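You operate a simulated robot arm through the tools that you are given. There is no shell and no other tool.

Carry out the task below with a simulated two-armed robot. There is one attempt and no reset: what you move stays moved.

JOB
Pick up the jar from the top of the bucket bench with one hand, pass it to the other hand and put it on the top of the wooden chest. Set down upright: jar.

The check looks at the end state, three seconds after you hand in, the way a careful person would. Anything else that was tipped, shoved, dropped, spilled or broken makes it a failure.

ROBOT AND FRAMES
Two 7-joint arms with two-finger parallel grippers on one trunk, on a base that moves. Base frame: it is fixed to the floor where the robot stands at the start and does not move with it; the origin is under the middle of the robot, x ahead of it, y to its left, z up; the surface under the hand at the start is at about z = 45. Units: cm, rad, N and s.
The left shoulder is at the start at [2, 17, 95.3], the right one opposite. With the tool pointing down near the work surface each hand reaches from about 10 to 62 cm from the robot's upright axis, wherever it stands, measured 20 degrees to its own side. Places, roughly: top of the wooden chest (28x25 cm) [48, -192, 44]. Payload 3.8 kg a hand.
Tool frame (each hand has its own): the origin (TCP) lies between the finger pads and is the grasp point; the fingertips stand 3 cm ahead of it; z points along the fingers, y is the line along which they close. Largest opening 11 cm; finger width 2, thickness 1; the body of the gripper, 4.8 by 11.2 cm, starts 5.5 cm behind the TCP.
Orientation is that of the tool frame in the base frame, as [roll, pitch, yaw] about the fixed x, y, z axes, in that order (R = Rz(yaw) Ry(pitch) Rx(roll)). With the fingers straight down and closing along the base's y, the tool's x points along the base's -x, its y along +y and its z along -z.

CONTROLS
- The arms move only by the tool move_arm. It takes "left_motion", "right_motion" or both (then of equal length, played together; a hand with none holds still); each is a list of rows, each an object of numbers (a shift or turn left out is 0, a gripper value left out holds the last): "x", "y", "z": the shift along the base's x, y, z in cm; "ax", "ay", "az": the turn, a rotation vector about the base's x, y, z in rad. In form: [{"x": .., "y": .., "z": .., "ax": .., "ay": .., "az": ..}, ...]. A call has 1 to 20 rows; each row is the pose to reach, as a shift and turn from the pose commanded when the call began. "left_fingers" and "right_fingers" are, for a hand that has rows, the opening, from 0 (shut) to 1 (fully open), set as the call begins (left out, the last holds). Each row takes 0.2 s and may step no farther than 5 cm and 0.15 rad from the row before; otherwise, or with a gripper value out of range, the whole call is refused. A pose out of reach is approached as far as the arm can. The call stops where the force on the tool passes 40 N (or 10 N more than at its start, if that is more) or the arm is blocked; 0.2 s more then pass. Each finger travels about 7.2 cm/s and halts on what it meets, pressing with about 26 N; the grip force reading is that of the motor and also rises with nothing between the fingers. The clock runs only during rows and for 0.2 s after the last one: add rows that repeat a pose to give the fingers time. The reply holds the time, the measured pose of the TCP, the force on the tool along the base axes, the opening and the grip force, in the units named above and with some noise, with the torque about the TCP (base axes, N m) and any sound that the robot's microphone picked up.
- Cameras (640 x 400 px; columns grow to the right, rows downward): "scene" is now at [10.76, 0.41, 109.75]; the picture's right is [0.07, -1.00, 0.00], its down [-0.63, -0.04, -0.78] and it looks along [0.78, 0.05, -0.63] (base axes); focal length 275 px, centre (320, 200). "left" rides on the left gripper at [7.2, -1.7, -10.3] in its tool frame; the picture's right is [0.23, 0.97, 0.00], its down [-0.76, 0.18, -0.62] and it looks along [-0.61, 0.14, 0.78] (tool axes); focal length 222 px, centre (320, 200). "right" rides on the right gripper at [7.2, 1.7, -10.3] in its tool frame; the picture's right is [-0.23, 0.97, 0.00], its down [-0.76, -0.18, -0.62] and it looks along [-0.61, -0.14, 0.78] (tool axes); focal length 222 px, centre (320, 200).
- camera(camera): a new picture of that camera. It takes no simulated time.
- lift_body(by): moves the trunk up (or, below 0, down) by that many cm; the arms and the scene camera ride with it, the base frame stays. It gives what a move gives, with no picture.
- drive_base(legs): drives the robot by 1 to 6 legs, each [ahead, turn to the left] in cm and rad, along the robot's own axes; the way and the turn of a leg run together, so that a leg with both is an arc; at most 150 cm and 3.142 rad a leg. The arms and the cameras ride along, it lands a little off, and it stops where it bumps. It gives what a move gives.
- head_to(pan, tilt): turns the head with the scene camera to pan (to the left, within 1.396 rad either way) and tilt (down, from -0.506 to 1.204), counted from straight ahead of the robot. It gives what a move gives.
- locate(camera, pixels): for up to 12 pixels [column, row] of the newest picture of that camera ("zoom" is the newest enlarged one), the place [x, y, z] in the base frame of the surface seen there, good to about 0.3 cm. It takes no simulated time.
- inspect(camera, box): a new picture of the part [left, top, right, bottom] of that camera's present view, enlarged. It takes no simulated time.
- close_job(): hands the job in; it is judged then, once.

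Unless the task says otherwise, let go and move clear before handing in.

The tools are called after "Request:" by a JSON object that holds its "api" and its "payload". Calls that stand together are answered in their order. move_arm: Moves the arms, as the interface text tells. Its arguments: {"type":"object","properties":{"left_motion":{"type":"array"},"left_fingers":{"type":"number"},"right_motion":{"type":"array"},"right_fingers":{"type":"number"}},"required":[]} The other tools are called the same way: lift_body (by) moves the trunk up or down; drive_base (legs) drives the base; head_to (pan, tilt) turns the head that bears the scene camera; camera (camera) takes a picture; locate (camera, pixels) gives the place of the surface under pixels of a picture; inspect (camera, box) takes an enlarged picture of a part of a camera's view; close_job () hands the job in.

At the start:

```text
time_s: 0.0
left_position: [49.59, 13.65, 75.66]
left_ee_rot: [3.14, 0.0, -3.141]
left_force: [-0.6, -0.7, 0.8]
left_wrist_torque: [-0.03, -0.03, 0.01]
left_finger_gap: 10.99
left_gripper_force: 0.0
right_position: [37.76, -18.71, 70.61]
right_ee_rot: [3.141, -0.001, 3.141]
right_force: [-0.6, -0.7, 0.3]
right_wrist_torque: [0.0, 0.01, 0.04]
right_finger_gap: 10.98
right_gripper_force: 0.1
trunk travel left (down, up): [-5.0, 52.0]
robot x, y, heading: [-0.12, -0.33, -0.004]
head pan, tilt (commanded): [0.07, 0.681]
```

scene: 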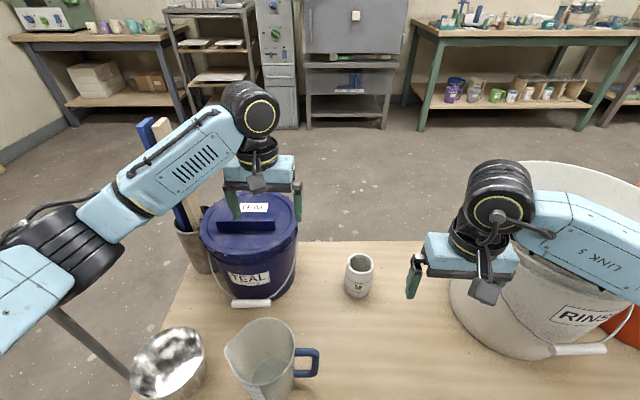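
right: 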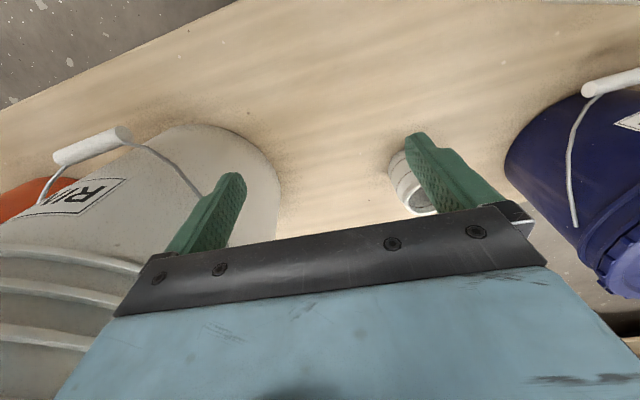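
left: 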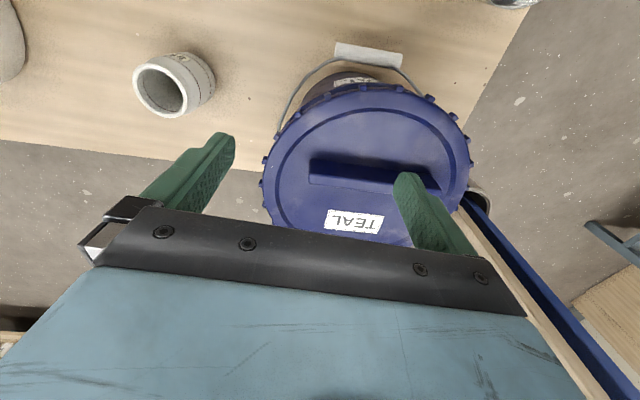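

The scene picture shows a small pale jar at about (359, 275) between the teal bucket and the rinse bucket, with a metal cup and a jug nearer. I'll take a closer look and locate these things.

Request:
{"api": "inspect", "payload": {"camera": "scene", "box": [300, 220, 420, 320]}}

Request:
{"api": "locate", "payload": {"camera": "scene", "pixels": [[359, 258], [359, 275], [359, 290], [347, 265], [373, 265], [345, 285], [371, 287], [380, 320], [260, 240], [265, 325], [165, 350], [470, 330]]}}

```text
4.00 times, centred on (360, 270) of scene
```

zoom: 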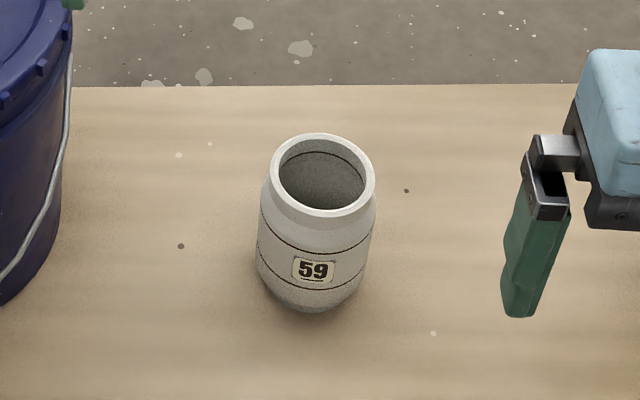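

```text
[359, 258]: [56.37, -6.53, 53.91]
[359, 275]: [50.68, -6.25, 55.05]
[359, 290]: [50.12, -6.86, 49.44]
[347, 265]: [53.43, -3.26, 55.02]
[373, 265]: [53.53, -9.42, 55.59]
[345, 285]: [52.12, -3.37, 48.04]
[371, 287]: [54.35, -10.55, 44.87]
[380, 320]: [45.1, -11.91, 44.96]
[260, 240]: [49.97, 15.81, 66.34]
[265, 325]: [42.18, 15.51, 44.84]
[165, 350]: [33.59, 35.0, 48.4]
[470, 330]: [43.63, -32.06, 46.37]
```

The zoom shows an open jar marked "59", upright, with a rim at about (325, 175) and a base near (315, 305). I'll measure its rim and body in the zoom.

Request:
{"api": "locate", "payload": {"camera": "zoom", "pixels": [[325, 138], [325, 212], [277, 175], [371, 175], [258, 230], [374, 225], [315, 240], [315, 300], [258, 265], [366, 270], [325, 190], [312, 308]]}}

Request:
{"api": "head_to", "payload": {"pan": -1.3, "tilt": 0.5}}

Request:
{"api": "camera", "payload": {"camera": "scene"}}

```text
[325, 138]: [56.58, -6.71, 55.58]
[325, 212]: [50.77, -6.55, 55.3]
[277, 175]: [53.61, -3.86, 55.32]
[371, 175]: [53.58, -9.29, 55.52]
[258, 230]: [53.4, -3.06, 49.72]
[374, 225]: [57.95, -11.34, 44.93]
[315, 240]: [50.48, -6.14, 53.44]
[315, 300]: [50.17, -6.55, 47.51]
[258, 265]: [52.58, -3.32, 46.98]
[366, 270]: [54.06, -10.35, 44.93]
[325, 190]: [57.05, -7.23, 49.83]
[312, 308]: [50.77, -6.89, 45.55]
```

```text
time_s: 1.5
left_position: [49.61, 13.47, 75.84]
left_ee_rot: [3.141, 0.001, 3.142]
left_force: [0.5, 0.0, -0.9]
left_wrist_torque: [0.01, 0.03, 0.01]
left_finger_gap: 10.98
left_gripper_force: 0.0
right_position: [37.81, -18.76, 70.6]
right_ee_rot: [3.14, 0.001, -3.141]
right_force: [0.4, -0.2, -0.7]
right_wrist_torque: [0.01, -0.01, -0.03]
right_finger_gap: 10.98
right_gripper_force: 0.0
trunk travel left (down, up): [-5.0, 52.0]
robot x, y, heading: [0.08, 0.17, -0.003]
head pan, tilt (commanded): [-1.3, 0.499]
```

```text
taken
```

scene: 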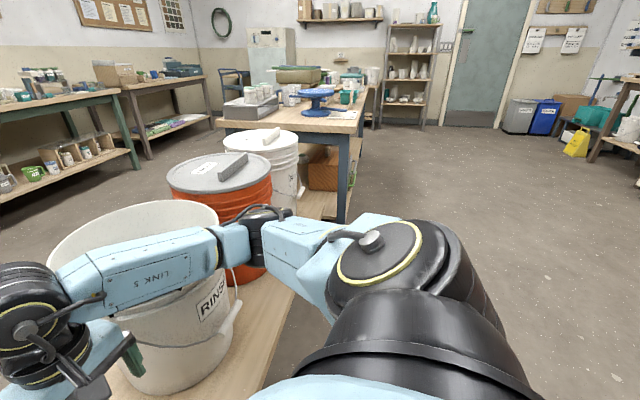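

The jar's axis is near (53.7, -6.5), with its top at z≈55.4, a rim about 6 cm across and a body about 7 cm. In the new scene picture something brown shows at about (325, 165) beside the far table, which may be the chest, so I'll enlarge that.

Request:
{"api": "inspect", "payload": {"camera": "scene", "box": [220, 60, 420, 240]}}

Request:
{"api": "locate", "payload": {"camera": "scene", "pixels": [[325, 152], [325, 170], [345, 160], [315, 205], [340, 135], [310, 125], [265, 138], [215, 170], [140, 240], [280, 330], [400, 200], [250, 350]]}}

```text
2.22 times, centred on (320, 150) of scene
```

zoom: 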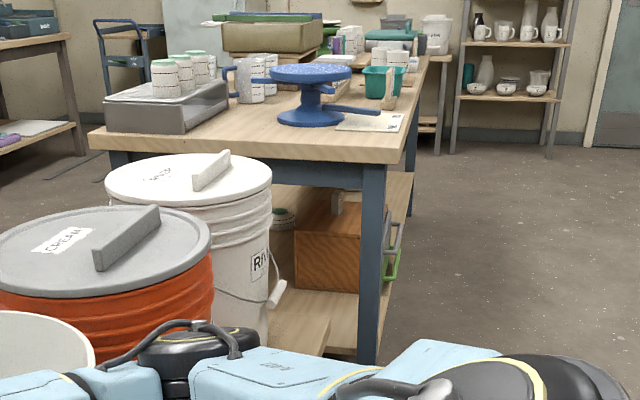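

```text
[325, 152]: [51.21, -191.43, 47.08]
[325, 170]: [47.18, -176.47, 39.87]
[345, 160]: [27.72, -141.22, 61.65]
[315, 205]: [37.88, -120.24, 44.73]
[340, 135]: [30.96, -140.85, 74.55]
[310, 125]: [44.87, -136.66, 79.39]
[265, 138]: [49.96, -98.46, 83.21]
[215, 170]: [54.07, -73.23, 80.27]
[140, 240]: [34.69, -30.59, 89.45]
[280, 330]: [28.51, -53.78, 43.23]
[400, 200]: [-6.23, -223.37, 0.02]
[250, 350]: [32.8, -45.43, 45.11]
```

The enlarged view puts the chest under the far table, with its top near z=44 and the table edge at about x=28, so it will need a forward side-on placement. First I'll take the jar with the left hand. I move it above the jar and pull the right hand back a little out of the way.

Request:
{"api": "move_arm", "payload": {"left_motion": [{"x": 1, "y": -4}, {"x": 2, "y": -8}, {"x": 3, "y": -12}, {"x": 4, "y": -16}, {"x": 4.1, "y": -20}, {"x": 4.1, "y": -20}], "right_motion": [{"x": -2, "z": 1}, {"x": -4, "z": 2}, {"x": -6, "z": 3}, {"x": -8, "z": 4}, {"x": -10, "z": 5}, {"x": -10, "z": 5}], "left_fingers": 1}}

Request:
{"api": "head_to", "payload": {"pan": 0.0, "tilt": 0.7}}

Request:
{"api": "camera", "payload": {"camera": "left"}}

Request:
{"api": "camera", "payload": {"camera": "scene"}}

```text
time_s: 2.9
left_position: [53.67, -6.52, 75.62]
left_ee_rot: [3.142, -0.001, 3.141]
left_force: [0.1, -0.1, 0.7]
left_wrist_torque: [0.0, 0.03, -0.01]
left_finger_gap: 11.01
left_gripper_force: 0.1
right_position: [27.71, -18.69, 75.52]
right_ee_rot: [-3.142, -0.001, -3.141]
right_force: [0.2, 0.8, 0.3]
right_wrist_torque: [0.06, -0.02, 0.0]
right_finger_gap: 11.0
right_gripper_force: 0.0
trunk travel left (down, up): [-5.0, 52.0]
robot x, y, heading: [0.19, 0.06, 0.003]
head pan, tilt (commanded): [-1.3, 0.499]
```

```text
time_s: 4.4
left_position: [53.69, -6.42, 75.67]
left_ee_rot: [3.141, 0.0, -3.141]
left_force: [-0.6, 0.5, -0.4]
left_wrist_torque: [-0.02, 0.04, -0.01]
left_finger_gap: 10.99
left_gripper_force: 0.0
right_position: [27.7, -18.69, 75.51]
right_ee_rot: [3.141, 0.0, 3.141]
right_force: [-1.1, 0.6, 0.2]
right_wrist_torque: [-0.03, -0.02, 0.0]
right_finger_gap: 11.0
right_gripper_force: 0.1
trunk travel left (down, up): [-5.0, 52.0]
robot x, y, heading: [0.02, 0.09, -0.001]
head pan, tilt (commanded): [0.0, 0.7]
```

```text
taken
```

left: 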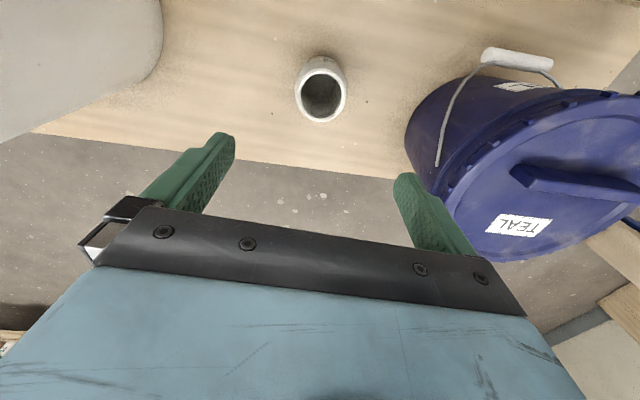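

```text
taken
```

scene: 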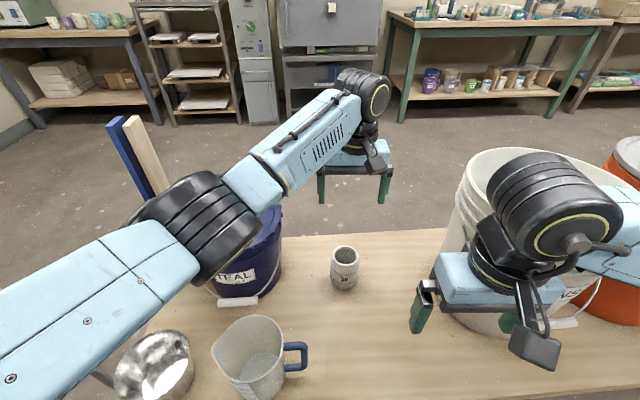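

The left hand is above the jar, but the left elbow at pixels (195, 230) hangs over the teal bucket, and lowering the hand could press it onto the lid. I'll measure the elbow height, the lid and the jar rim in the left view.

Request:
{"api": "locate", "payload": {"camera": "scene", "pixels": [[195, 220], [215, 275], [250, 215], [270, 235], [130, 220], [235, 265], [250, 180], [345, 252], [480, 170], [530, 230], [155, 335], [250, 325]]}}

Request:
{"api": "locate", "payload": {"camera": "left", "pixels": [[300, 95], [343, 95], [321, 71], [321, 120], [560, 175], [470, 200], [420, 110], [600, 80], [300, 75], [345, 75], [500, 150], [160, 30]]}}

```text
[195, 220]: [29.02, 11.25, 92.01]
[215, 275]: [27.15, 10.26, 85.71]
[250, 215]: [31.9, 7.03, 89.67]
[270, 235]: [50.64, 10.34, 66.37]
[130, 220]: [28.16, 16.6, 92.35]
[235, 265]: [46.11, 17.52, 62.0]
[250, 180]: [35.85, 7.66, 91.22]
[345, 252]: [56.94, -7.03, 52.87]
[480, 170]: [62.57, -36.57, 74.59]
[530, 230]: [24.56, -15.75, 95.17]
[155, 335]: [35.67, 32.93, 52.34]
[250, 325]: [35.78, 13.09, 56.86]
```

```text
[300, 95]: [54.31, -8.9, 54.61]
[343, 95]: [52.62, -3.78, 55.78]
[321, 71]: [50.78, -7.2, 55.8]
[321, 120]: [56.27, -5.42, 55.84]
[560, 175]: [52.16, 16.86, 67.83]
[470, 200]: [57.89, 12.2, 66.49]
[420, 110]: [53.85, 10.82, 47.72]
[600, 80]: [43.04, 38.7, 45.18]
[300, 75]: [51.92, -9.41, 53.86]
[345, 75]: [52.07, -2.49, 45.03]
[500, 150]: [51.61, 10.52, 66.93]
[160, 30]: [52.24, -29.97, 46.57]
```

The jar rim reads about (53.5, -6.4, 55.7), so alignment is good. The left arm is nearly straight, though (elbow at about 29, 12, 88), so going 22 cm lower may be at the edge of its reach. I'll look straight down to see how much room there is between the base and the bench.

Request:
{"api": "head_to", "payload": {"pan": 0.0, "tilt": 1.2}}

Request:
{"api": "camera", "payload": {"camera": "scene"}}

```text
time_s: 5.3
left_position: [53.75, -6.47, 75.65]
left_ee_rot: [3.14, 0.0, -3.141]
left_force: [-0.2, 0.0, -0.5]
left_wrist_torque: [0.05, 0.0, 0.02]
left_finger_gap: 10.99
left_gripper_force: 0.0
right_position: [27.74, -18.7, 75.51]
right_ee_rot: [-3.139, -0.001, 3.139]
right_force: [0.1, 0.6, -0.5]
right_wrist_torque: [0.01, -0.01, 0.01]
right_finger_gap: 11.0
right_gripper_force: 0.1
trunk travel left (down, up): [-5.0, 52.0]
robot x, y, heading: [-0.21, -0.14, -0.003]
head pan, tilt (commanded): [0.0, 1.201]
```

```text
taken
```

scene: 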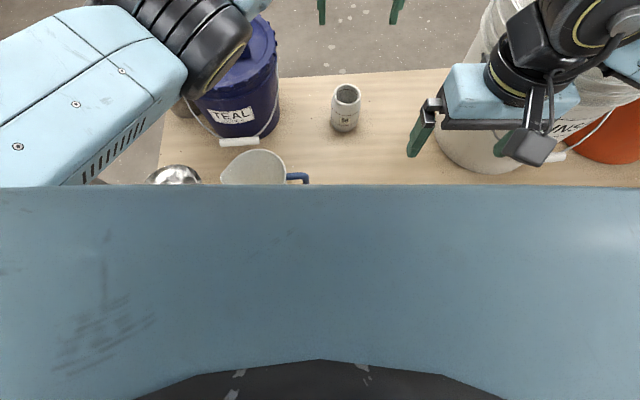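

The torso hides the base, so I won't drive closer. Instead I'll tip the left fingers 0.3 rad forward, which brings the wrist back toward the robot. I'll lower partway to z≈63 and recheck the elbow against the bucket and the jug.

Request:
{"api": "move_arm", "payload": {"left_motion": [{"ay": -0.1}, {"ay": -0.2}, {"ay": -0.3}, {"ay": -0.3, "z": -3}, {"ay": -0.3, "z": -6}, {"ay": -0.3, "z": -9}, {"ay": -0.3, "z": -12}, {"ay": -0.3, "z": -12}]}}

Request:
{"api": "head_to", "payload": {"pan": 0.0, "tilt": 0.8}}

Request:
{"api": "camera", "payload": {"camera": "scene"}}

Request:
{"api": "camera", "payload": {"camera": "left"}}

```text
time_s: 7.1
left_position: [53.66, -6.36, 63.7]
left_ee_rot: [3.141, 0.3, -3.141]
left_force: [-0.5, -0.1, -0.4]
left_wrist_torque: [0.02, 0.02, -0.01]
left_finger_gap: 11.02
left_gripper_force: 0.0
right_position: [27.85, -18.58, 75.52]
right_ee_rot: [-3.14, 0.0, -3.141]
right_force: [-0.6, -0.7, 0.0]
right_wrist_torque: [0.01, -0.05, -0.02]
right_finger_gap: 10.98
right_gripper_force: 0.2
trunk travel left (down, up): [-5.0, 52.0]
robot x, y, heading: [0.19, -0.25, -0.001]
head pan, tilt (commanded): [0.0, 1.201]
```

```text
time_s: 8.0
left_position: [53.58, -6.38, 63.76]
left_ee_rot: [-3.142, 0.301, 3.141]
left_force: [-0.2, 0.8, -0.1]
left_wrist_torque: [0.04, -0.01, -0.01]
left_finger_gap: 10.98
left_gripper_force: 0.1
right_position: [27.74, -18.7, 75.55]
right_ee_rot: [-3.141, -0.001, 3.141]
right_force: [0.0, 0.4, -0.1]
right_wrist_torque: [0.0, -0.01, -0.01]
right_finger_gap: 10.99
right_gripper_force: 0.0
trunk travel left (down, up): [-5.0, 52.0]
robot x, y, heading: [0.01, 0.13, 0.001]
head pan, tilt (commanded): [0.0, 0.799]
```

```text
taken
```

scene: 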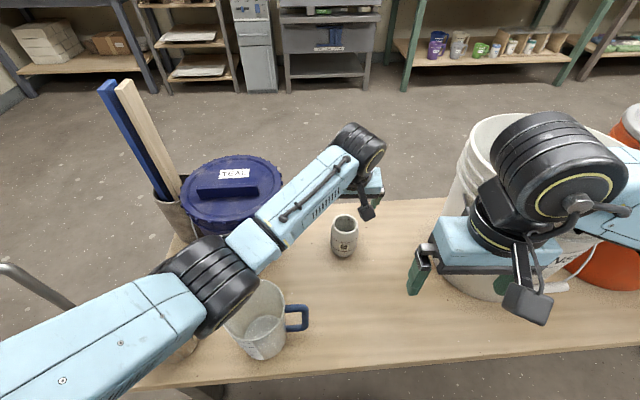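

```text
taken
```

left: 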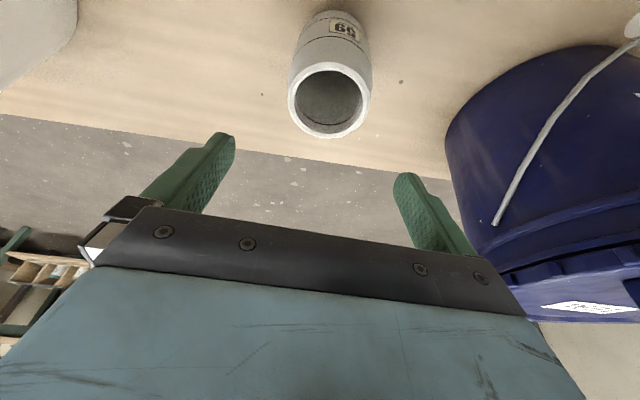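

The left elbow now sits at about (215, 285) in front of the teal bucket and above and behind the jug. I'll measure its clearances before going the last 10 cm down.

Request:
{"api": "locate", "payload": {"camera": "scene", "pixels": [[210, 280], [220, 325], [240, 265], [262, 245], [300, 200], [330, 210], [275, 290], [265, 345], [350, 360], [220, 180], [283, 200], [195, 345]]}}

Request:
{"api": "inspect", "payload": {"camera": "scene", "box": [140, 120, 420, 400]}}

```text
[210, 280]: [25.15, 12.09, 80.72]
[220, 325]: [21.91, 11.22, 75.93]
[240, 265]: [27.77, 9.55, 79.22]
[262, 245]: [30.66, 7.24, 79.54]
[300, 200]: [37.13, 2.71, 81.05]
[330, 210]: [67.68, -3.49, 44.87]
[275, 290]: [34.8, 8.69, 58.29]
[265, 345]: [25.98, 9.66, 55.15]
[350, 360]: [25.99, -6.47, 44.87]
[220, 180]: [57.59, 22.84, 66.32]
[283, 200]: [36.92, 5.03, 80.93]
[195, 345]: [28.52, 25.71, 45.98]
```

```text
1.43 times, centred on (280, 260) of scene
```

zoom: 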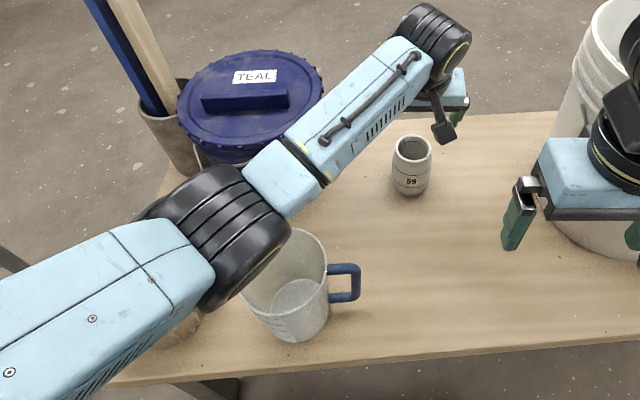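

Clearances look good: elbow bottom at about z=76 and jug top at about 58. The hand is centred over the jar at about (53.6, -6.4). I'll lower the left hand to z≈53 in small steps.

Request:
{"api": "move_arm", "payload": {"left_motion": [{"z": -2}, {"z": -4}, {"z": -6}, {"z": -7.5}, {"z": -9}, {"z": -10.2}, {"z": -10.8}, {"z": -10.8}]}}

Request:
{"api": "camera", "payload": {"camera": "scene"}}

Request:
{"api": "camera", "payload": {"camera": "left"}}

```text
time_s: 9.8
left_position: [54.26, -4.82, 52.48]
left_ee_rot: [3.123, 0.3, -3.132]
left_force: [-0.3, 0.1, 0.4]
left_wrist_torque: [0.0, 0.01, 0.0]
left_finger_gap: 11.0
left_gripper_force: 0.0
right_position: [27.84, -18.74, 75.49]
right_ee_rot: [-3.141, 0.0, 3.141]
right_force: [0.2, -0.2, 0.0]
right_wrist_torque: [0.01, 0.0, 0.02]
right_finger_gap: 10.99
right_gripper_force: 0.1
trunk travel left (down, up): [-5.0, 52.0]
robot x, y, heading: [-0.01, -0.3, 0.004]
head pan, tilt (commanded): [0.0, 0.799]
```

```text
taken
```

scene: 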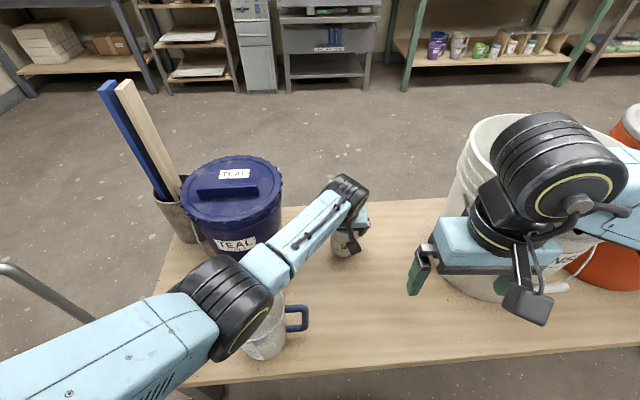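

```text
taken
```

left: 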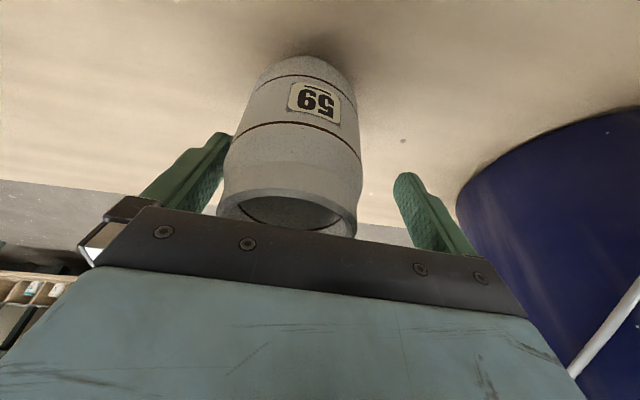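

The last stretch stopped short: the left TCP reads y=-4.8 instead of -6.4, and the left picture shows the jar nearly touching the left-hand finger at about (225, 150). An arm joint limit is the likely cause. I'll raise the hand clear, then turn it about 0.45 rad clockwise so it lines up with the forearm.

Request:
{"api": "move_arm", "payload": {"left_motion": [{"z": 2}, {"z": 4.5}, {"z": 7}, {"z": 9}, {"z": 10.5}, {"z": 10.5, "az": -0.12}, {"z": 10.5, "az": -0.24}, {"z": 10.5, "az": -0.36}, {"z": 10.5, "az": -0.48}, {"z": 10.5, "az": -0.48}]}}

Request:
{"api": "camera", "payload": {"camera": "left"}}

Request:
{"api": "camera", "payload": {"camera": "scene"}}

```text
time_s: 12.0
left_position: [53.55, -6.54, 63.44]
left_ee_rot: [3.14, 0.299, 2.659]
left_force: [0.1, 0.2, -0.4]
left_wrist_torque: [0.04, 0.0, 0.02]
left_finger_gap: 10.99
left_gripper_force: 0.0
right_position: [27.86, -18.61, 75.6]
right_ee_rot: [-3.141, -0.001, -3.141]
right_force: [0.5, -0.2, -0.1]
right_wrist_torque: [-0.04, -0.02, 0.01]
right_finger_gap: 10.98
right_gripper_force: 0.1
trunk travel left (down, up): [-5.0, 52.0]
robot x, y, heading: [0.13, -0.37, -0.002]
head pan, tilt (commanded): [0.0, 0.799]
```

```text
taken
```

left: 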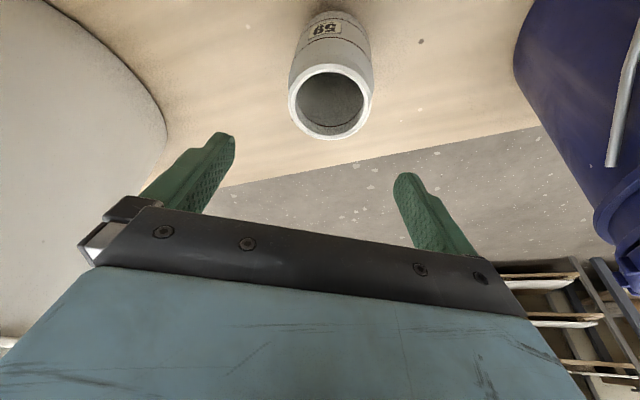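

```text
taken
```

scene: 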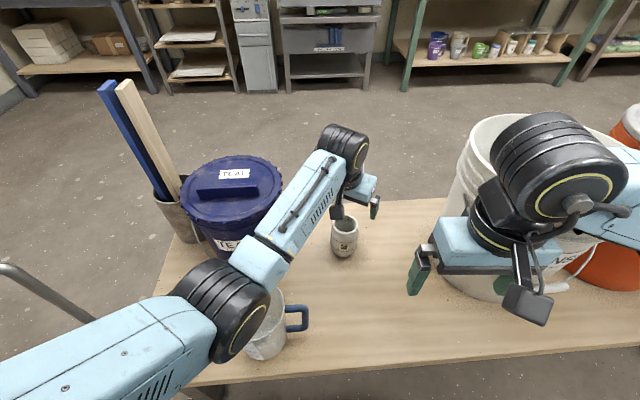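

The hand is back on target, and the jar lies centred between the fingers. The elbow at about (235, 320) looks close to the jug in the picture, though, so I'll check its height.

Request:
{"api": "locate", "payload": {"camera": "scene", "pixels": [[230, 310], [245, 345], [225, 355], [268, 310], [255, 265], [290, 235], [240, 280], [265, 345], [283, 300], [345, 220], [333, 222], [357, 222]]}}

Request:
{"api": "locate", "payload": {"camera": "left", "pixels": [[330, 65], [330, 138], [290, 100], [370, 100], [310, 75], [360, 85], [300, 125], [360, 125]]}}

```text
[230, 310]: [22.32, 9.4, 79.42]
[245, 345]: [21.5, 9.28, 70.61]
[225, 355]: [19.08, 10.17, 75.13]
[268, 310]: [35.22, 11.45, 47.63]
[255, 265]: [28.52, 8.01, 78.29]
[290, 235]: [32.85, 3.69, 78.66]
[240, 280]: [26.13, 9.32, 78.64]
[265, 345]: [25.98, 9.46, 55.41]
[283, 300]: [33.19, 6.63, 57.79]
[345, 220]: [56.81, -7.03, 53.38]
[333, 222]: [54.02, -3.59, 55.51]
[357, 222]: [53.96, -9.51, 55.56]
```

```text
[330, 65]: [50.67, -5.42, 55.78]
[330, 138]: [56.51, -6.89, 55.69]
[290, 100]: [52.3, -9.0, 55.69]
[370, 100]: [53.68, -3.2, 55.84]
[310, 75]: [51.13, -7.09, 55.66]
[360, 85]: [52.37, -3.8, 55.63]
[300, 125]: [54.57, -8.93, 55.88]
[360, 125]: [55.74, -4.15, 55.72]
```

The jar centre is confirmed near (53.55, -6.4), and the elbow bottom is about z=70, against z≈58 for the jug at x≥26. I'll go down 5 cm and recheck the elbow and the jug.

Request:
{"api": "move_arm", "payload": {"left_motion": [{"z": -1.5}, {"z": -3}, {"z": -4.5}, {"z": -5}, {"z": -5}]}}

Request:
{"api": "inspect", "payload": {"camera": "scene", "box": [140, 120, 420, 400]}}

Request:
{"api": "locate", "payload": {"camera": "zoom", "pixels": [[140, 300], [160, 350], [120, 350], [200, 270], [180, 330], [250, 290], [300, 250], [240, 210]]}}

```text
time_s: 13.2
left_position: [54.13, -5.9, 58.65]
left_ee_rot: [3.131, 0.304, 2.666]
left_force: [-0.5, 0.2, -0.2]
left_wrist_torque: [-0.02, 0.0, 0.0]
left_finger_gap: 11.0
left_gripper_force: 0.1
right_position: [27.79, -18.66, 75.7]
right_ee_rot: [-3.141, -0.001, 3.141]
right_force: [0.8, -0.6, 0.5]
right_wrist_torque: [0.0, 0.03, -0.01]
right_finger_gap: 10.99
right_gripper_force: 0.1
trunk travel left (down, up): [-5.0, 52.0]
robot x, y, heading: [-0.23, -0.17, -0.0]
head pan, tilt (commanded): [0.0, 0.799]
```

```text
1.43 times, centred on (280, 260) of scene
```

zoom: 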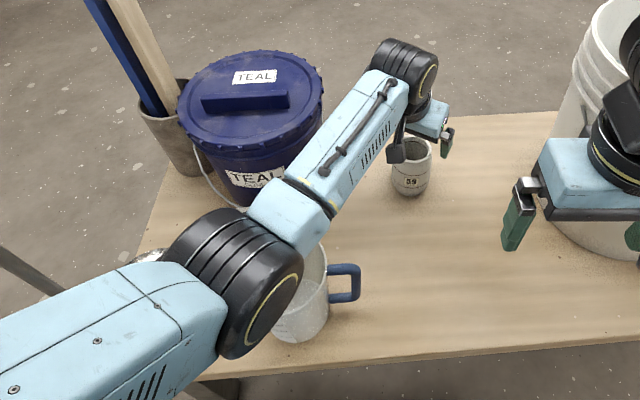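

```text
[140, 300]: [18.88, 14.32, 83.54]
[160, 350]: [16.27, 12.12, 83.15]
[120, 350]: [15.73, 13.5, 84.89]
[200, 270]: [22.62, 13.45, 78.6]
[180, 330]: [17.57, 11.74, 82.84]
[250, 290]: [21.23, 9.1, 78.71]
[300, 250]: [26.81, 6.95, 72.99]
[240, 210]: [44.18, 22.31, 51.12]
```

The left arm hits its limit even earlier when turned (x=54.1, y=-5.9 at z=58.7), so it is badly placed for this. The right arm is better placed for the jar, and its elbow would hang over empty bench. I'll raise and unwind the left hand and give the pick to the right hand.

Request:
{"api": "move_arm", "payload": {"left_motion": [{"z": 4}, {"z": 8}, {"z": 12}, {"z": 16, "az": 0.1}, {"z": 18, "az": 0.24}, {"z": 18, "az": 0.36}, {"z": 18, "az": 0.48}, {"z": 18, "az": 0.48}]}}

Request:
{"api": "move_arm", "payload": {"left_motion": [{"ay": 0.1, "y": 4, "x": -2}, {"ay": 0.2, "y": 8, "x": -5}, {"ay": 0.3, "y": 12, "x": -8}, {"ay": 0.3, "y": 16, "x": -11}, {"ay": 0.3, "y": 20, "x": -14}, {"ay": 0.3, "y": 22, "x": -18}, {"ay": 0.3, "y": 22, "x": -18}]}}

Request:
{"api": "camera", "payload": {"camera": "scene"}}

```text
time_s: 15.0
left_position: [54.21, -5.25, 76.17]
left_ee_rot: [3.129, 0.303, -3.126]
left_force: [0.4, 0.0, -0.4]
left_wrist_torque: [-0.03, -0.01, 0.01]
left_finger_gap: 11.0
left_gripper_force: 0.0
right_position: [27.71, -18.69, 75.59]
right_ee_rot: [3.141, -0.001, -3.141]
right_force: [-0.6, -0.5, -0.8]
right_wrist_torque: [0.0, -0.02, -0.01]
right_finger_gap: 10.99
right_gripper_force: 0.1
trunk travel left (down, up): [-5.0, 52.0]
robot x, y, heading: [0.19, -0.07, 0.005]
head pan, tilt (commanded): [0.0, 0.799]
```

```text
time_s: 16.6
left_position: [35.57, 15.67, 76.45]
left_ee_rot: [3.141, -0.001, -3.141]
left_force: [-0.4, -0.6, 0.1]
left_wrist_torque: [0.05, -0.01, -0.01]
left_finger_gap: 11.0
left_gripper_force: 0.0
right_position: [27.76, -18.75, 75.63]
right_ee_rot: [3.141, -0.002, -3.14]
right_force: [-0.3, 0.7, 0.6]
right_wrist_torque: [-0.01, 0.01, -0.02]
right_finger_gap: 11.0
right_gripper_force: 0.1
trunk travel left (down, up): [-5.0, 52.0]
robot x, y, heading: [-0.01, 0.02, 0.0]
head pan, tilt (commanded): [0.0, 0.799]
```

```text
taken
```

scene: 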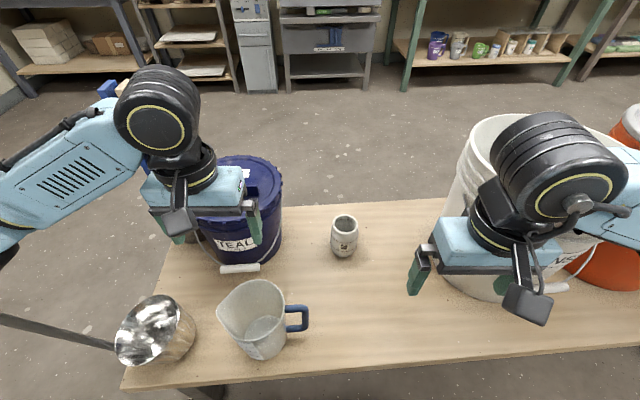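

The left hand is parked at (35.6, 15.7, 76.5), and the jar, jug and cup stand undisturbed. Now I bring the right hand inward first and then forward, above the jar, keeping away from the rinse bucket.

Request:
{"api": "move_arm", "payload": {"right_motion": [{"y": 4}, {"y": 8}, {"y": 12.3}, {"y": 12.3, "x": 4.5}, {"y": 12.3, "x": 9}, {"y": 12.3, "x": 13.5}, {"y": 12.3, "x": 18}, {"y": 12.3, "x": 22.5}, {"y": 12.3, "x": 25.9}, {"y": 12.3, "x": 25.9}], "right_fingers": 1}}

Request:
{"api": "camera", "payload": {"camera": "scene"}}

Request:
{"api": "camera", "payload": {"camera": "right"}}

```text
time_s: 18.8
left_position: [35.64, 15.62, 76.41]
left_ee_rot: [-3.141, 0.002, 3.141]
left_force: [0.0, -0.2, -0.4]
left_wrist_torque: [0.0, 0.02, 0.03]
left_finger_gap: 10.97
left_gripper_force: 0.1
right_position: [53.65, -6.3, 75.64]
right_ee_rot: [3.142, 0.0, -3.14]
right_force: [0.7, -0.4, -0.1]
right_wrist_torque: [-0.01, -0.02, 0.0]
right_finger_gap: 11.03
right_gripper_force: 0.1
trunk travel left (down, up): [-5.0, 52.0]
robot x, y, heading: [-0.26, 0.1, 0.0]
head pan, tilt (commanded): [0.0, 0.799]
```

```text
taken
```

scene: 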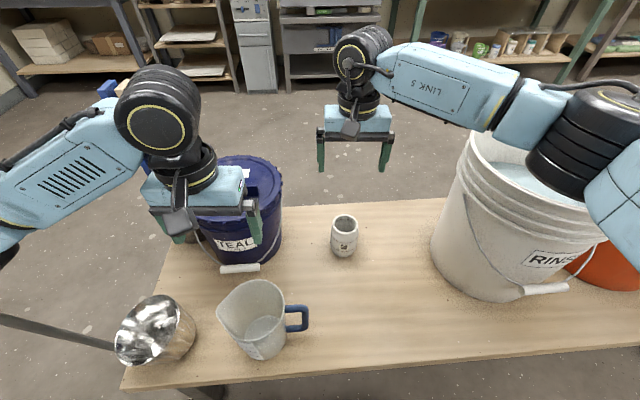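

```text
taken
```

right: 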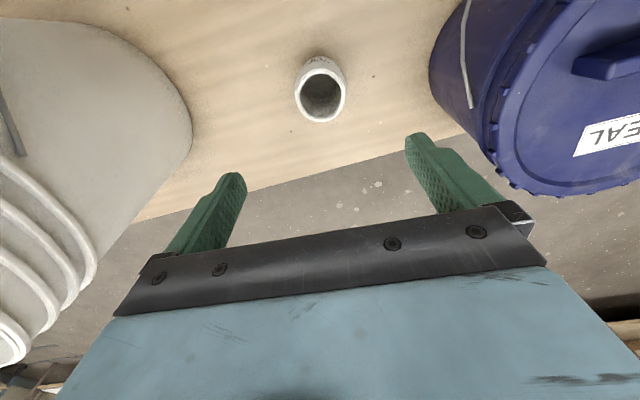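

The right hand is above the jar at (53.65, -6.3). Its elbow at about (580, 150) appears over the rinse bucket's rim, so I'll measure the elbow height against the rim before lowering.

Request:
{"api": "locate", "payload": {"camera": "scene", "pixels": [[575, 150], [570, 185], [540, 130], [610, 180], [520, 185], [470, 160], [540, 240], [435, 230], [460, 180], [500, 270], [590, 110], [500, 120]]}}

Request:
{"api": "inspect", "payload": {"camera": "scene", "box": [400, 60, 640, 320]}}

```text
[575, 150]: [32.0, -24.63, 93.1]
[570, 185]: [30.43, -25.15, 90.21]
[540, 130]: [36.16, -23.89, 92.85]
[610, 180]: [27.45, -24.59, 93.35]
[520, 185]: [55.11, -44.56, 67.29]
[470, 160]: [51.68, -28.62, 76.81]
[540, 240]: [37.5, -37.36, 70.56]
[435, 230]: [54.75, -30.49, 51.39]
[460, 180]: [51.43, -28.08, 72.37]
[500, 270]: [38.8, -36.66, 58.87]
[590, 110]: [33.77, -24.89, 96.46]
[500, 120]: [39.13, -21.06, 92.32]
```

```text
1.54 times, centred on (520, 190) of scene
```

zoom: 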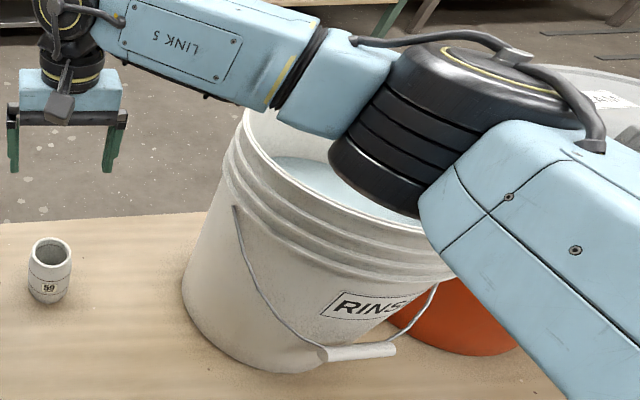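

The elbow (about 32, -25, bottom near z=85) sits roughly 5 cm outside the rinse bucket's rim (z≈78), and lowering should draw it back toward the robot. I'll go down 10 cm straight and recheck.

Request:
{"api": "move_arm", "payload": {"right_motion": [{"z": -2.5}, {"z": -5}, {"z": -7.5}, {"z": -10}, {"z": -10}]}}

Request:
{"api": "camera", "payload": {"camera": "scene"}}

Request:
{"api": "camera", "payload": {"camera": "right"}}

Request:
{"api": "locate", "payload": {"camera": "scene", "pixels": [[560, 200], [540, 230], [520, 190], [600, 230], [500, 150], [450, 120]]}}

Request:
{"api": "locate", "payload": {"camera": "right", "pixels": [[300, 95], [345, 95], [320, 70], [320, 122], [305, 115], [340, 115]]}}

```text
time_s: 20.0
left_position: [35.73, 15.64, 76.41]
left_ee_rot: [-3.141, -0.001, 3.14]
left_force: [-0.6, -0.6, 0.3]
left_wrist_torque: [0.0, 0.02, 0.01]
left_finger_gap: 11.0
left_gripper_force: 0.0
right_position: [53.8, -6.5, 65.66]
right_ee_rot: [3.141, 0.0, -3.14]
right_force: [-0.6, 0.5, 0.0]
right_wrist_torque: [0.0, 0.02, -0.02]
right_finger_gap: 10.97
right_gripper_force: 0.0
trunk travel left (down, up): [-5.0, 52.0]
robot x, y, heading: [0.24, 0.31, 0.004]
head pan, tilt (commanded): [0.0, 0.799]
```

```text
taken
```

scene: 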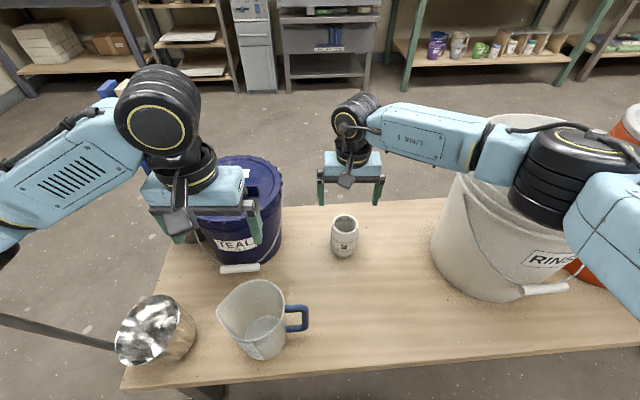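

```text
taken
```

right: 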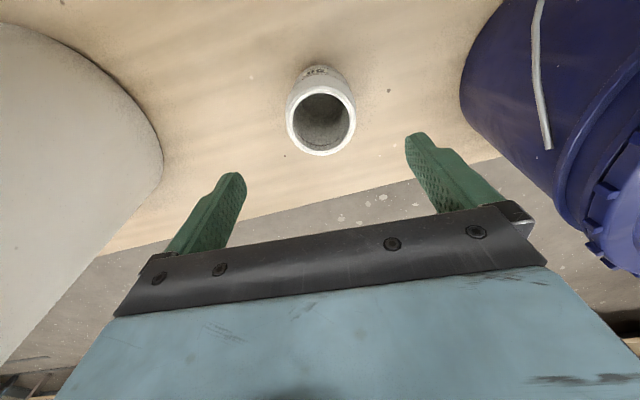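

```text
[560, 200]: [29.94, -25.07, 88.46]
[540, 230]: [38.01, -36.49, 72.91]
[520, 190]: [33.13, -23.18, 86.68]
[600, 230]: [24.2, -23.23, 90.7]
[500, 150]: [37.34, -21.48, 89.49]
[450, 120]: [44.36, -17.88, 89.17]
```

```text
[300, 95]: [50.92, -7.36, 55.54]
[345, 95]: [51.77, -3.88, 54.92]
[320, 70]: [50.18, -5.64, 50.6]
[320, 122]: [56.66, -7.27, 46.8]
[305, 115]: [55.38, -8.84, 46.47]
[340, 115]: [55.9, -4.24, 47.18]
```

The rinse bucket's rim circle is about (52, -43.5) with radius 15, so the elbow stays about 8 cm clear of it, and the pose is tracking exactly. I continue 7 cm down and check.

Request:
{"api": "move_arm", "payload": {"right_motion": [{"z": -2}, {"z": -4}, {"z": -6}, {"z": -7}, {"z": -7}]}}

Request:
{"api": "camera", "payload": {"camera": "scene"}}

Request:
{"api": "camera", "payload": {"camera": "right"}}

```text
time_s: 21.2
left_position: [35.75, 15.64, 76.32]
left_ee_rot: [3.141, 0.001, -3.139]
left_force: [-0.2, -0.3, -0.1]
left_wrist_torque: [0.0, 0.04, 0.02]
left_finger_gap: 10.97
left_gripper_force: 0.1
right_position: [53.73, -6.4, 58.62]
right_ee_rot: [-3.141, 0.001, -3.141]
right_force: [0.0, -0.8, -0.6]
right_wrist_torque: [0.0, -0.02, -0.01]
right_finger_gap: 10.98
right_gripper_force: 0.1
trunk travel left (down, up): [-5.0, 52.0]
robot x, y, heading: [-0.01, 0.22, -0.001]
head pan, tilt (commanded): [0.0, 0.799]
```

```text
taken
```

scene: 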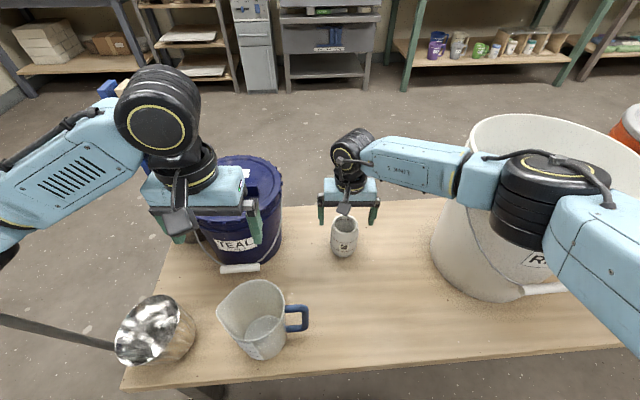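

```text
taken
```

right: 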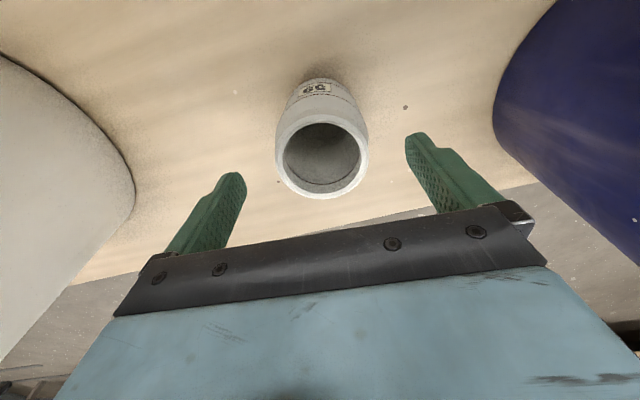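

The pose is exact at (53.7, -6.4, 58.6), and the right picture shows the jar mouth centred between the pads. I'll finish the descent to z≈53.2.

Request:
{"api": "move_arm", "payload": {"right_motion": [{"z": -1.5}, {"z": -3}, {"z": -4.5}, {"z": -5.4}, {"z": -5.4}]}}

Request:
{"api": "camera", "payload": {"camera": "right"}}

Request:
{"api": "inspect", "payload": {"camera": "scene", "box": [270, 120, 420, 280]}}

```text
time_s: 22.4
left_position: [35.6, 15.65, 76.41]
left_ee_rot: [-3.141, -0.001, -3.141]
left_force: [-0.4, 0.7, -0.4]
left_wrist_torque: [-0.01, 0.02, -0.01]
left_finger_gap: 11.02
left_gripper_force: 0.0
right_position: [53.73, -6.47, 53.17]
right_ee_rot: [-3.14, 0.001, -3.141]
right_force: [0.0, -0.5, -0.8]
right_wrist_torque: [0.02, 0.05, 0.02]
right_finger_gap: 11.01
right_gripper_force: 0.0
trunk travel left (down, up): [-5.0, 52.0]
robot x, y, heading: [-0.26, -0.06, 0.0]
head pan, tilt (commanded): [0.0, 0.799]
```

```text
taken
```

right: 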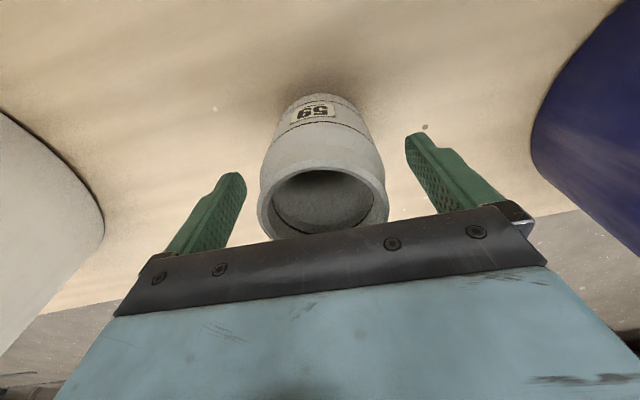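

```text
2.50 times, centred on (345, 200) of scene
```

zoom: 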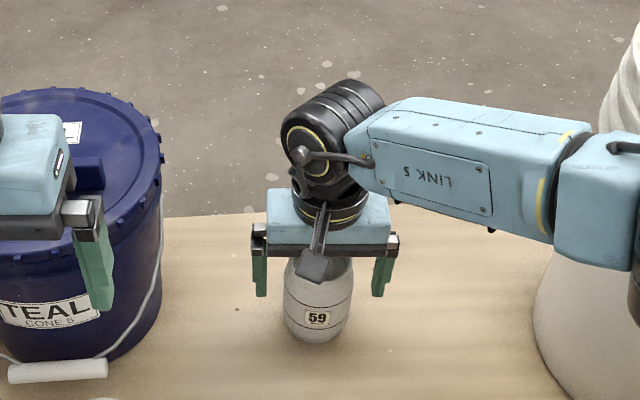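

The fingers straddle the jar evenly with the palm above its mouth. I'll close the right fingers on it.

Request:
{"api": "move_arm", "payload": {"right_motion": [{"z": 0}, {"z": 0}, {"z": 0}, {"z": 0}, {"z": 0}], "right_fingers": 0}}

Request:
{"api": "camera", "payload": {"camera": "right"}}

```text
time_s: 23.6
left_position: [35.72, 15.75, 76.37]
left_ee_rot: [3.141, 0.0, -3.139]
left_force: [-0.1, 0.3, 0.8]
left_wrist_torque: [0.01, -0.02, 0.0]
left_finger_gap: 11.03
left_gripper_force: 0.0
right_position: [53.74, -6.44, 53.14]
right_ee_rot: [3.141, 0.0, -3.141]
right_force: [-0.6, 0.3, -0.2]
right_wrist_torque: [0.13, 0.04, 0.01]
right_finger_gap: 6.9
right_gripper_force: 25.9
trunk travel left (down, up): [-5.0, 52.0]
robot x, y, heading: [0.09, 0.05, -0.0]
head pan, tilt (commanded): [0.0, 0.799]
```

```text
taken
```

right: 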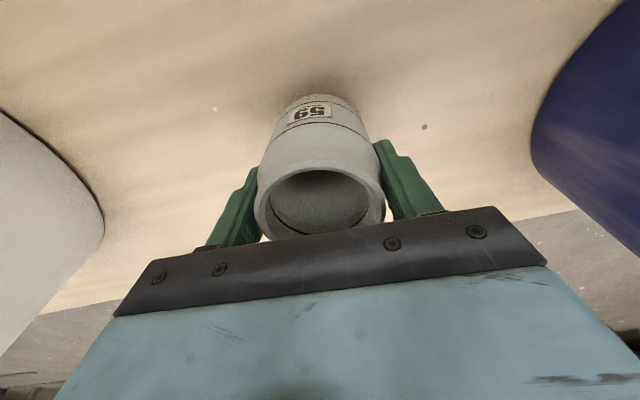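

The fingers hold the jar at a 6.9 cm gap with 26 N. I'll lift slowly by 25 cm, which also clears the buckets.

Request:
{"api": "move_arm", "payload": {"right_motion": [{"z": 1}, {"z": 2.5}, {"z": 4.5}, {"z": 7}, {"z": 10}, {"z": 13}, {"z": 16}, {"z": 19}, {"z": 22}, {"z": 24}, {"z": 24}]}}

Request:
{"api": "camera", "payload": {"camera": "scene"}}

Request:
{"api": "camera", "payload": {"camera": "right"}}

```text
time_s: 26.0
left_position: [35.66, 15.78, 76.42]
left_ee_rot: [-3.14, 0.0, -3.141]
left_force: [-0.6, -0.1, -0.7]
left_wrist_torque: [0.01, -0.02, 0.03]
left_finger_gap: 11.02
left_gripper_force: 0.0
right_position: [53.88, -6.41, 77.17]
right_ee_rot: [3.141, -0.001, 3.141]
right_force: [-1.0, 0.6, -3.6]
right_wrist_torque: [0.02, -0.01, 0.0]
right_finger_gap: 6.9
right_gripper_force: 26.1
trunk travel left (down, up): [-5.0, 52.0]
robot x, y, heading: [0.17, 0.08, -0.002]
head pan, tilt (commanded): [0.0, 0.799]
```

```text
taken
```

scene: 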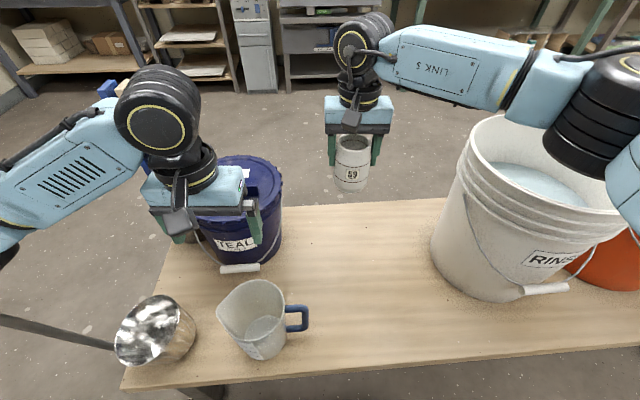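

```text
taken
```

right: 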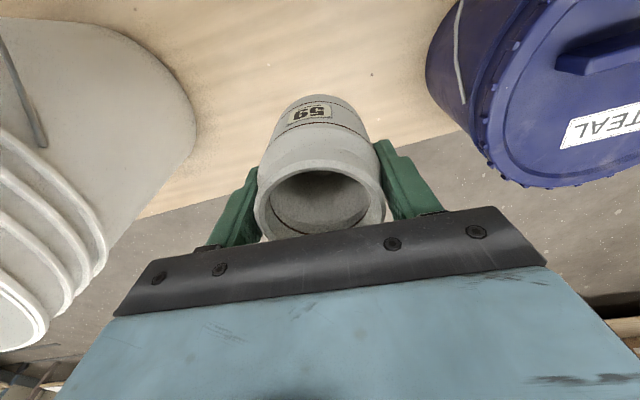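

The jar is lifted cleanly (about 3.6 N of weight, gap still 6.9), and nothing else moved. Before turning the base I'll draw the right hand with the jar back toward the robot and raise both hands a little.

Request:
{"api": "move_arm", "payload": {"right_motion": [{"x": -3, "y": -0.5, "z": 1}, {"x": -6, "y": -1, "z": 2}, {"x": -9, "y": -1.5, "z": 3}, {"x": -12, "y": -2, "z": 4}, {"x": -15, "y": -2.5, "z": 5}, {"x": -18, "y": -3, "z": 5}, {"x": -20, "y": -3, "z": 5}, {"x": -20, "y": -3, "z": 5}], "left_motion": [{"x": -1, "z": 1}, {"x": -2, "z": 2}, {"x": -3, "z": 3}, {"x": -4, "z": 4}, {"x": -5, "z": 5}, {"x": -6, "z": 6}, {"x": -6, "z": 6}, {"x": -6, "z": 6}]}}

Request:
{"api": "head_to", "payload": {"pan": -1.39, "tilt": 0.6}}

Request:
{"api": "camera", "payload": {"camera": "scene"}}

```text
time_s: 27.8
left_position: [29.65, 15.52, 82.48]
left_ee_rot: [3.141, 0.001, -3.14]
left_force: [-0.4, 0.0, 0.1]
left_wrist_torque: [-0.02, -0.02, 0.0]
left_finger_gap: 10.99
left_gripper_force: 0.0
right_position: [33.63, -9.38, 82.09]
right_ee_rot: [3.142, 0.0, -3.141]
right_force: [0.2, 0.6, -2.2]
right_wrist_torque: [-0.03, 0.01, 0.02]
right_finger_gap: 6.9
right_gripper_force: 25.9
trunk travel left (down, up): [-5.0, 52.0]
robot x, y, heading: [-0.03, 0.12, 0.002]
head pan, tilt (commanded): [0.0, 0.799]
```

```text
time_s: 29.3
left_position: [29.65, 15.43, 82.41]
left_ee_rot: [-3.14, 0.0, 3.141]
left_force: [0.5, 0.3, 0.5]
left_wrist_torque: [0.0, 0.01, 0.03]
left_finger_gap: 10.99
left_gripper_force: 0.0
right_position: [33.52, -9.41, 82.24]
right_ee_rot: [3.141, -0.002, -3.141]
right_force: [-0.8, -0.1, -2.9]
right_wrist_torque: [-0.02, -0.01, 0.01]
right_finger_gap: 6.88
right_gripper_force: 26.0
trunk travel left (down, up): [-5.0, 52.0]
robot x, y, heading: [-0.02, -0.56, -0.004]
head pan, tilt (commanded): [-1.389, 0.6]
```

```text
taken
```

scene: 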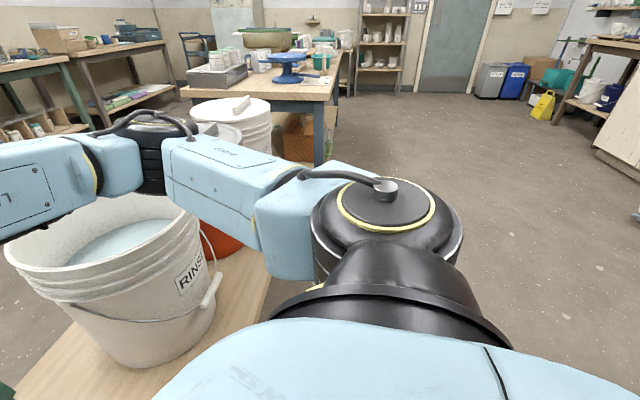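

The floor to the right is clear. The right elbow at about (150, 155) is close to the rinse bucket in this view, so I'll measure it and the bucket rim before turning.

Request:
{"api": "locate", "payload": {"camera": "scene", "pixels": [[150, 170], [100, 180], [190, 190], [150, 190], [195, 215], [180, 235], [120, 195], [230, 210], [100, 300], [215, 300], [250, 330], [240, 400]]}}

```text
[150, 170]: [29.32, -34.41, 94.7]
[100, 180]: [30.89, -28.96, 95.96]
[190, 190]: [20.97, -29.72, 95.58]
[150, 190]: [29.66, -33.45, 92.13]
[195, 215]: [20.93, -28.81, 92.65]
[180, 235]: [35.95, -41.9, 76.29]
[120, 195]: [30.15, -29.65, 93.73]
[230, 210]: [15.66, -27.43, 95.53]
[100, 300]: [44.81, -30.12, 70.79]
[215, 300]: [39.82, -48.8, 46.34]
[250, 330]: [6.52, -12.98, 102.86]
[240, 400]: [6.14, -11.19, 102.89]
```

The right elbow's underside is near z≈90, above the rinse rim at 76–78, so turning right in place is clear. I'll turn by 0.8 rad first and look.

Request:
{"api": "drive_base", "payload": {"legs": [[0, -0.8]]}}

Request:
{"api": "camera", "payload": {"camera": "scene"}}

```text
time_s: 32.0
left_position: [29.88, -8.65, 82.37]
left_ee_rot: [-3.141, 0.001, 2.342]
left_force: [0.0, -1.2, -0.3]
left_wrist_torque: [0.01, 0.02, 0.01]
left_finger_gap: 11.01
left_gripper_force: 0.1
right_position: [14.76, -28.74, 82.04]
right_ee_rot: [-3.141, -0.005, 2.341]
right_force: [0.5, -0.7, -2.9]
right_wrist_torque: [0.01, -0.02, -0.01]
right_finger_gap: 6.79
right_gripper_force: 25.8
trunk travel left (down, up): [-5.0, 52.0]
robot x, y, heading: [-4.0, -0.23, -0.794]
head pan, tilt (commanded): [-1.389, 0.6]
stopped in leg 1: the robot was blocked; the commanded pose is now the measured one
```

```text
taken
```

scene: 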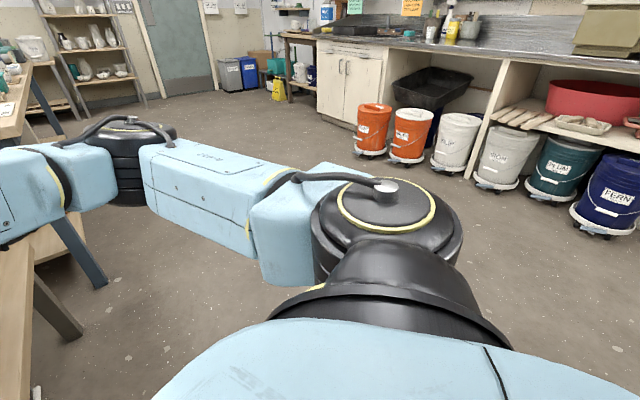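

The base reports it was blocked as it finished the turn (it now stands at x=-4, heading -0.79), so it may have brushed something. I'll look back at the bench to check that everything still stands.

Request:
{"api": "head_to", "payload": {"pan": 0.8, "tilt": 0.75}}

Request:
{"api": "camera", "payload": {"camera": "scene"}}

```text
time_s: 34.0
left_position: [29.92, -8.63, 82.42]
left_ee_rot: [3.14, 0.002, 2.342]
left_force: [0.7, -0.2, 0.1]
left_wrist_torque: [-0.01, 0.02, 0.02]
left_finger_gap: 11.0
left_gripper_force: 0.0
right_position: [14.66, -28.81, 82.03]
right_ee_rot: [-3.139, -0.003, 2.342]
right_force: [-0.4, -0.2, -3.4]
right_wrist_torque: [0.03, 0.0, 0.02]
right_finger_gap: 6.81
right_gripper_force: 26.4
trunk travel left (down, up): [-5.0, 52.0]
robot x, y, heading: [-4.0, -0.39, -0.802]
head pan, tilt (commanded): [0.799, 0.75]
```

```text
taken
```

scene: 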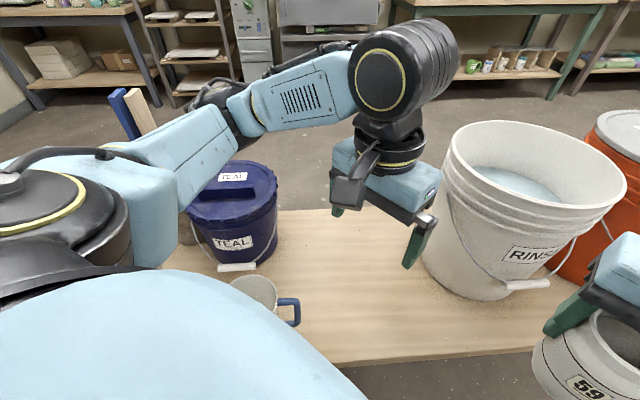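

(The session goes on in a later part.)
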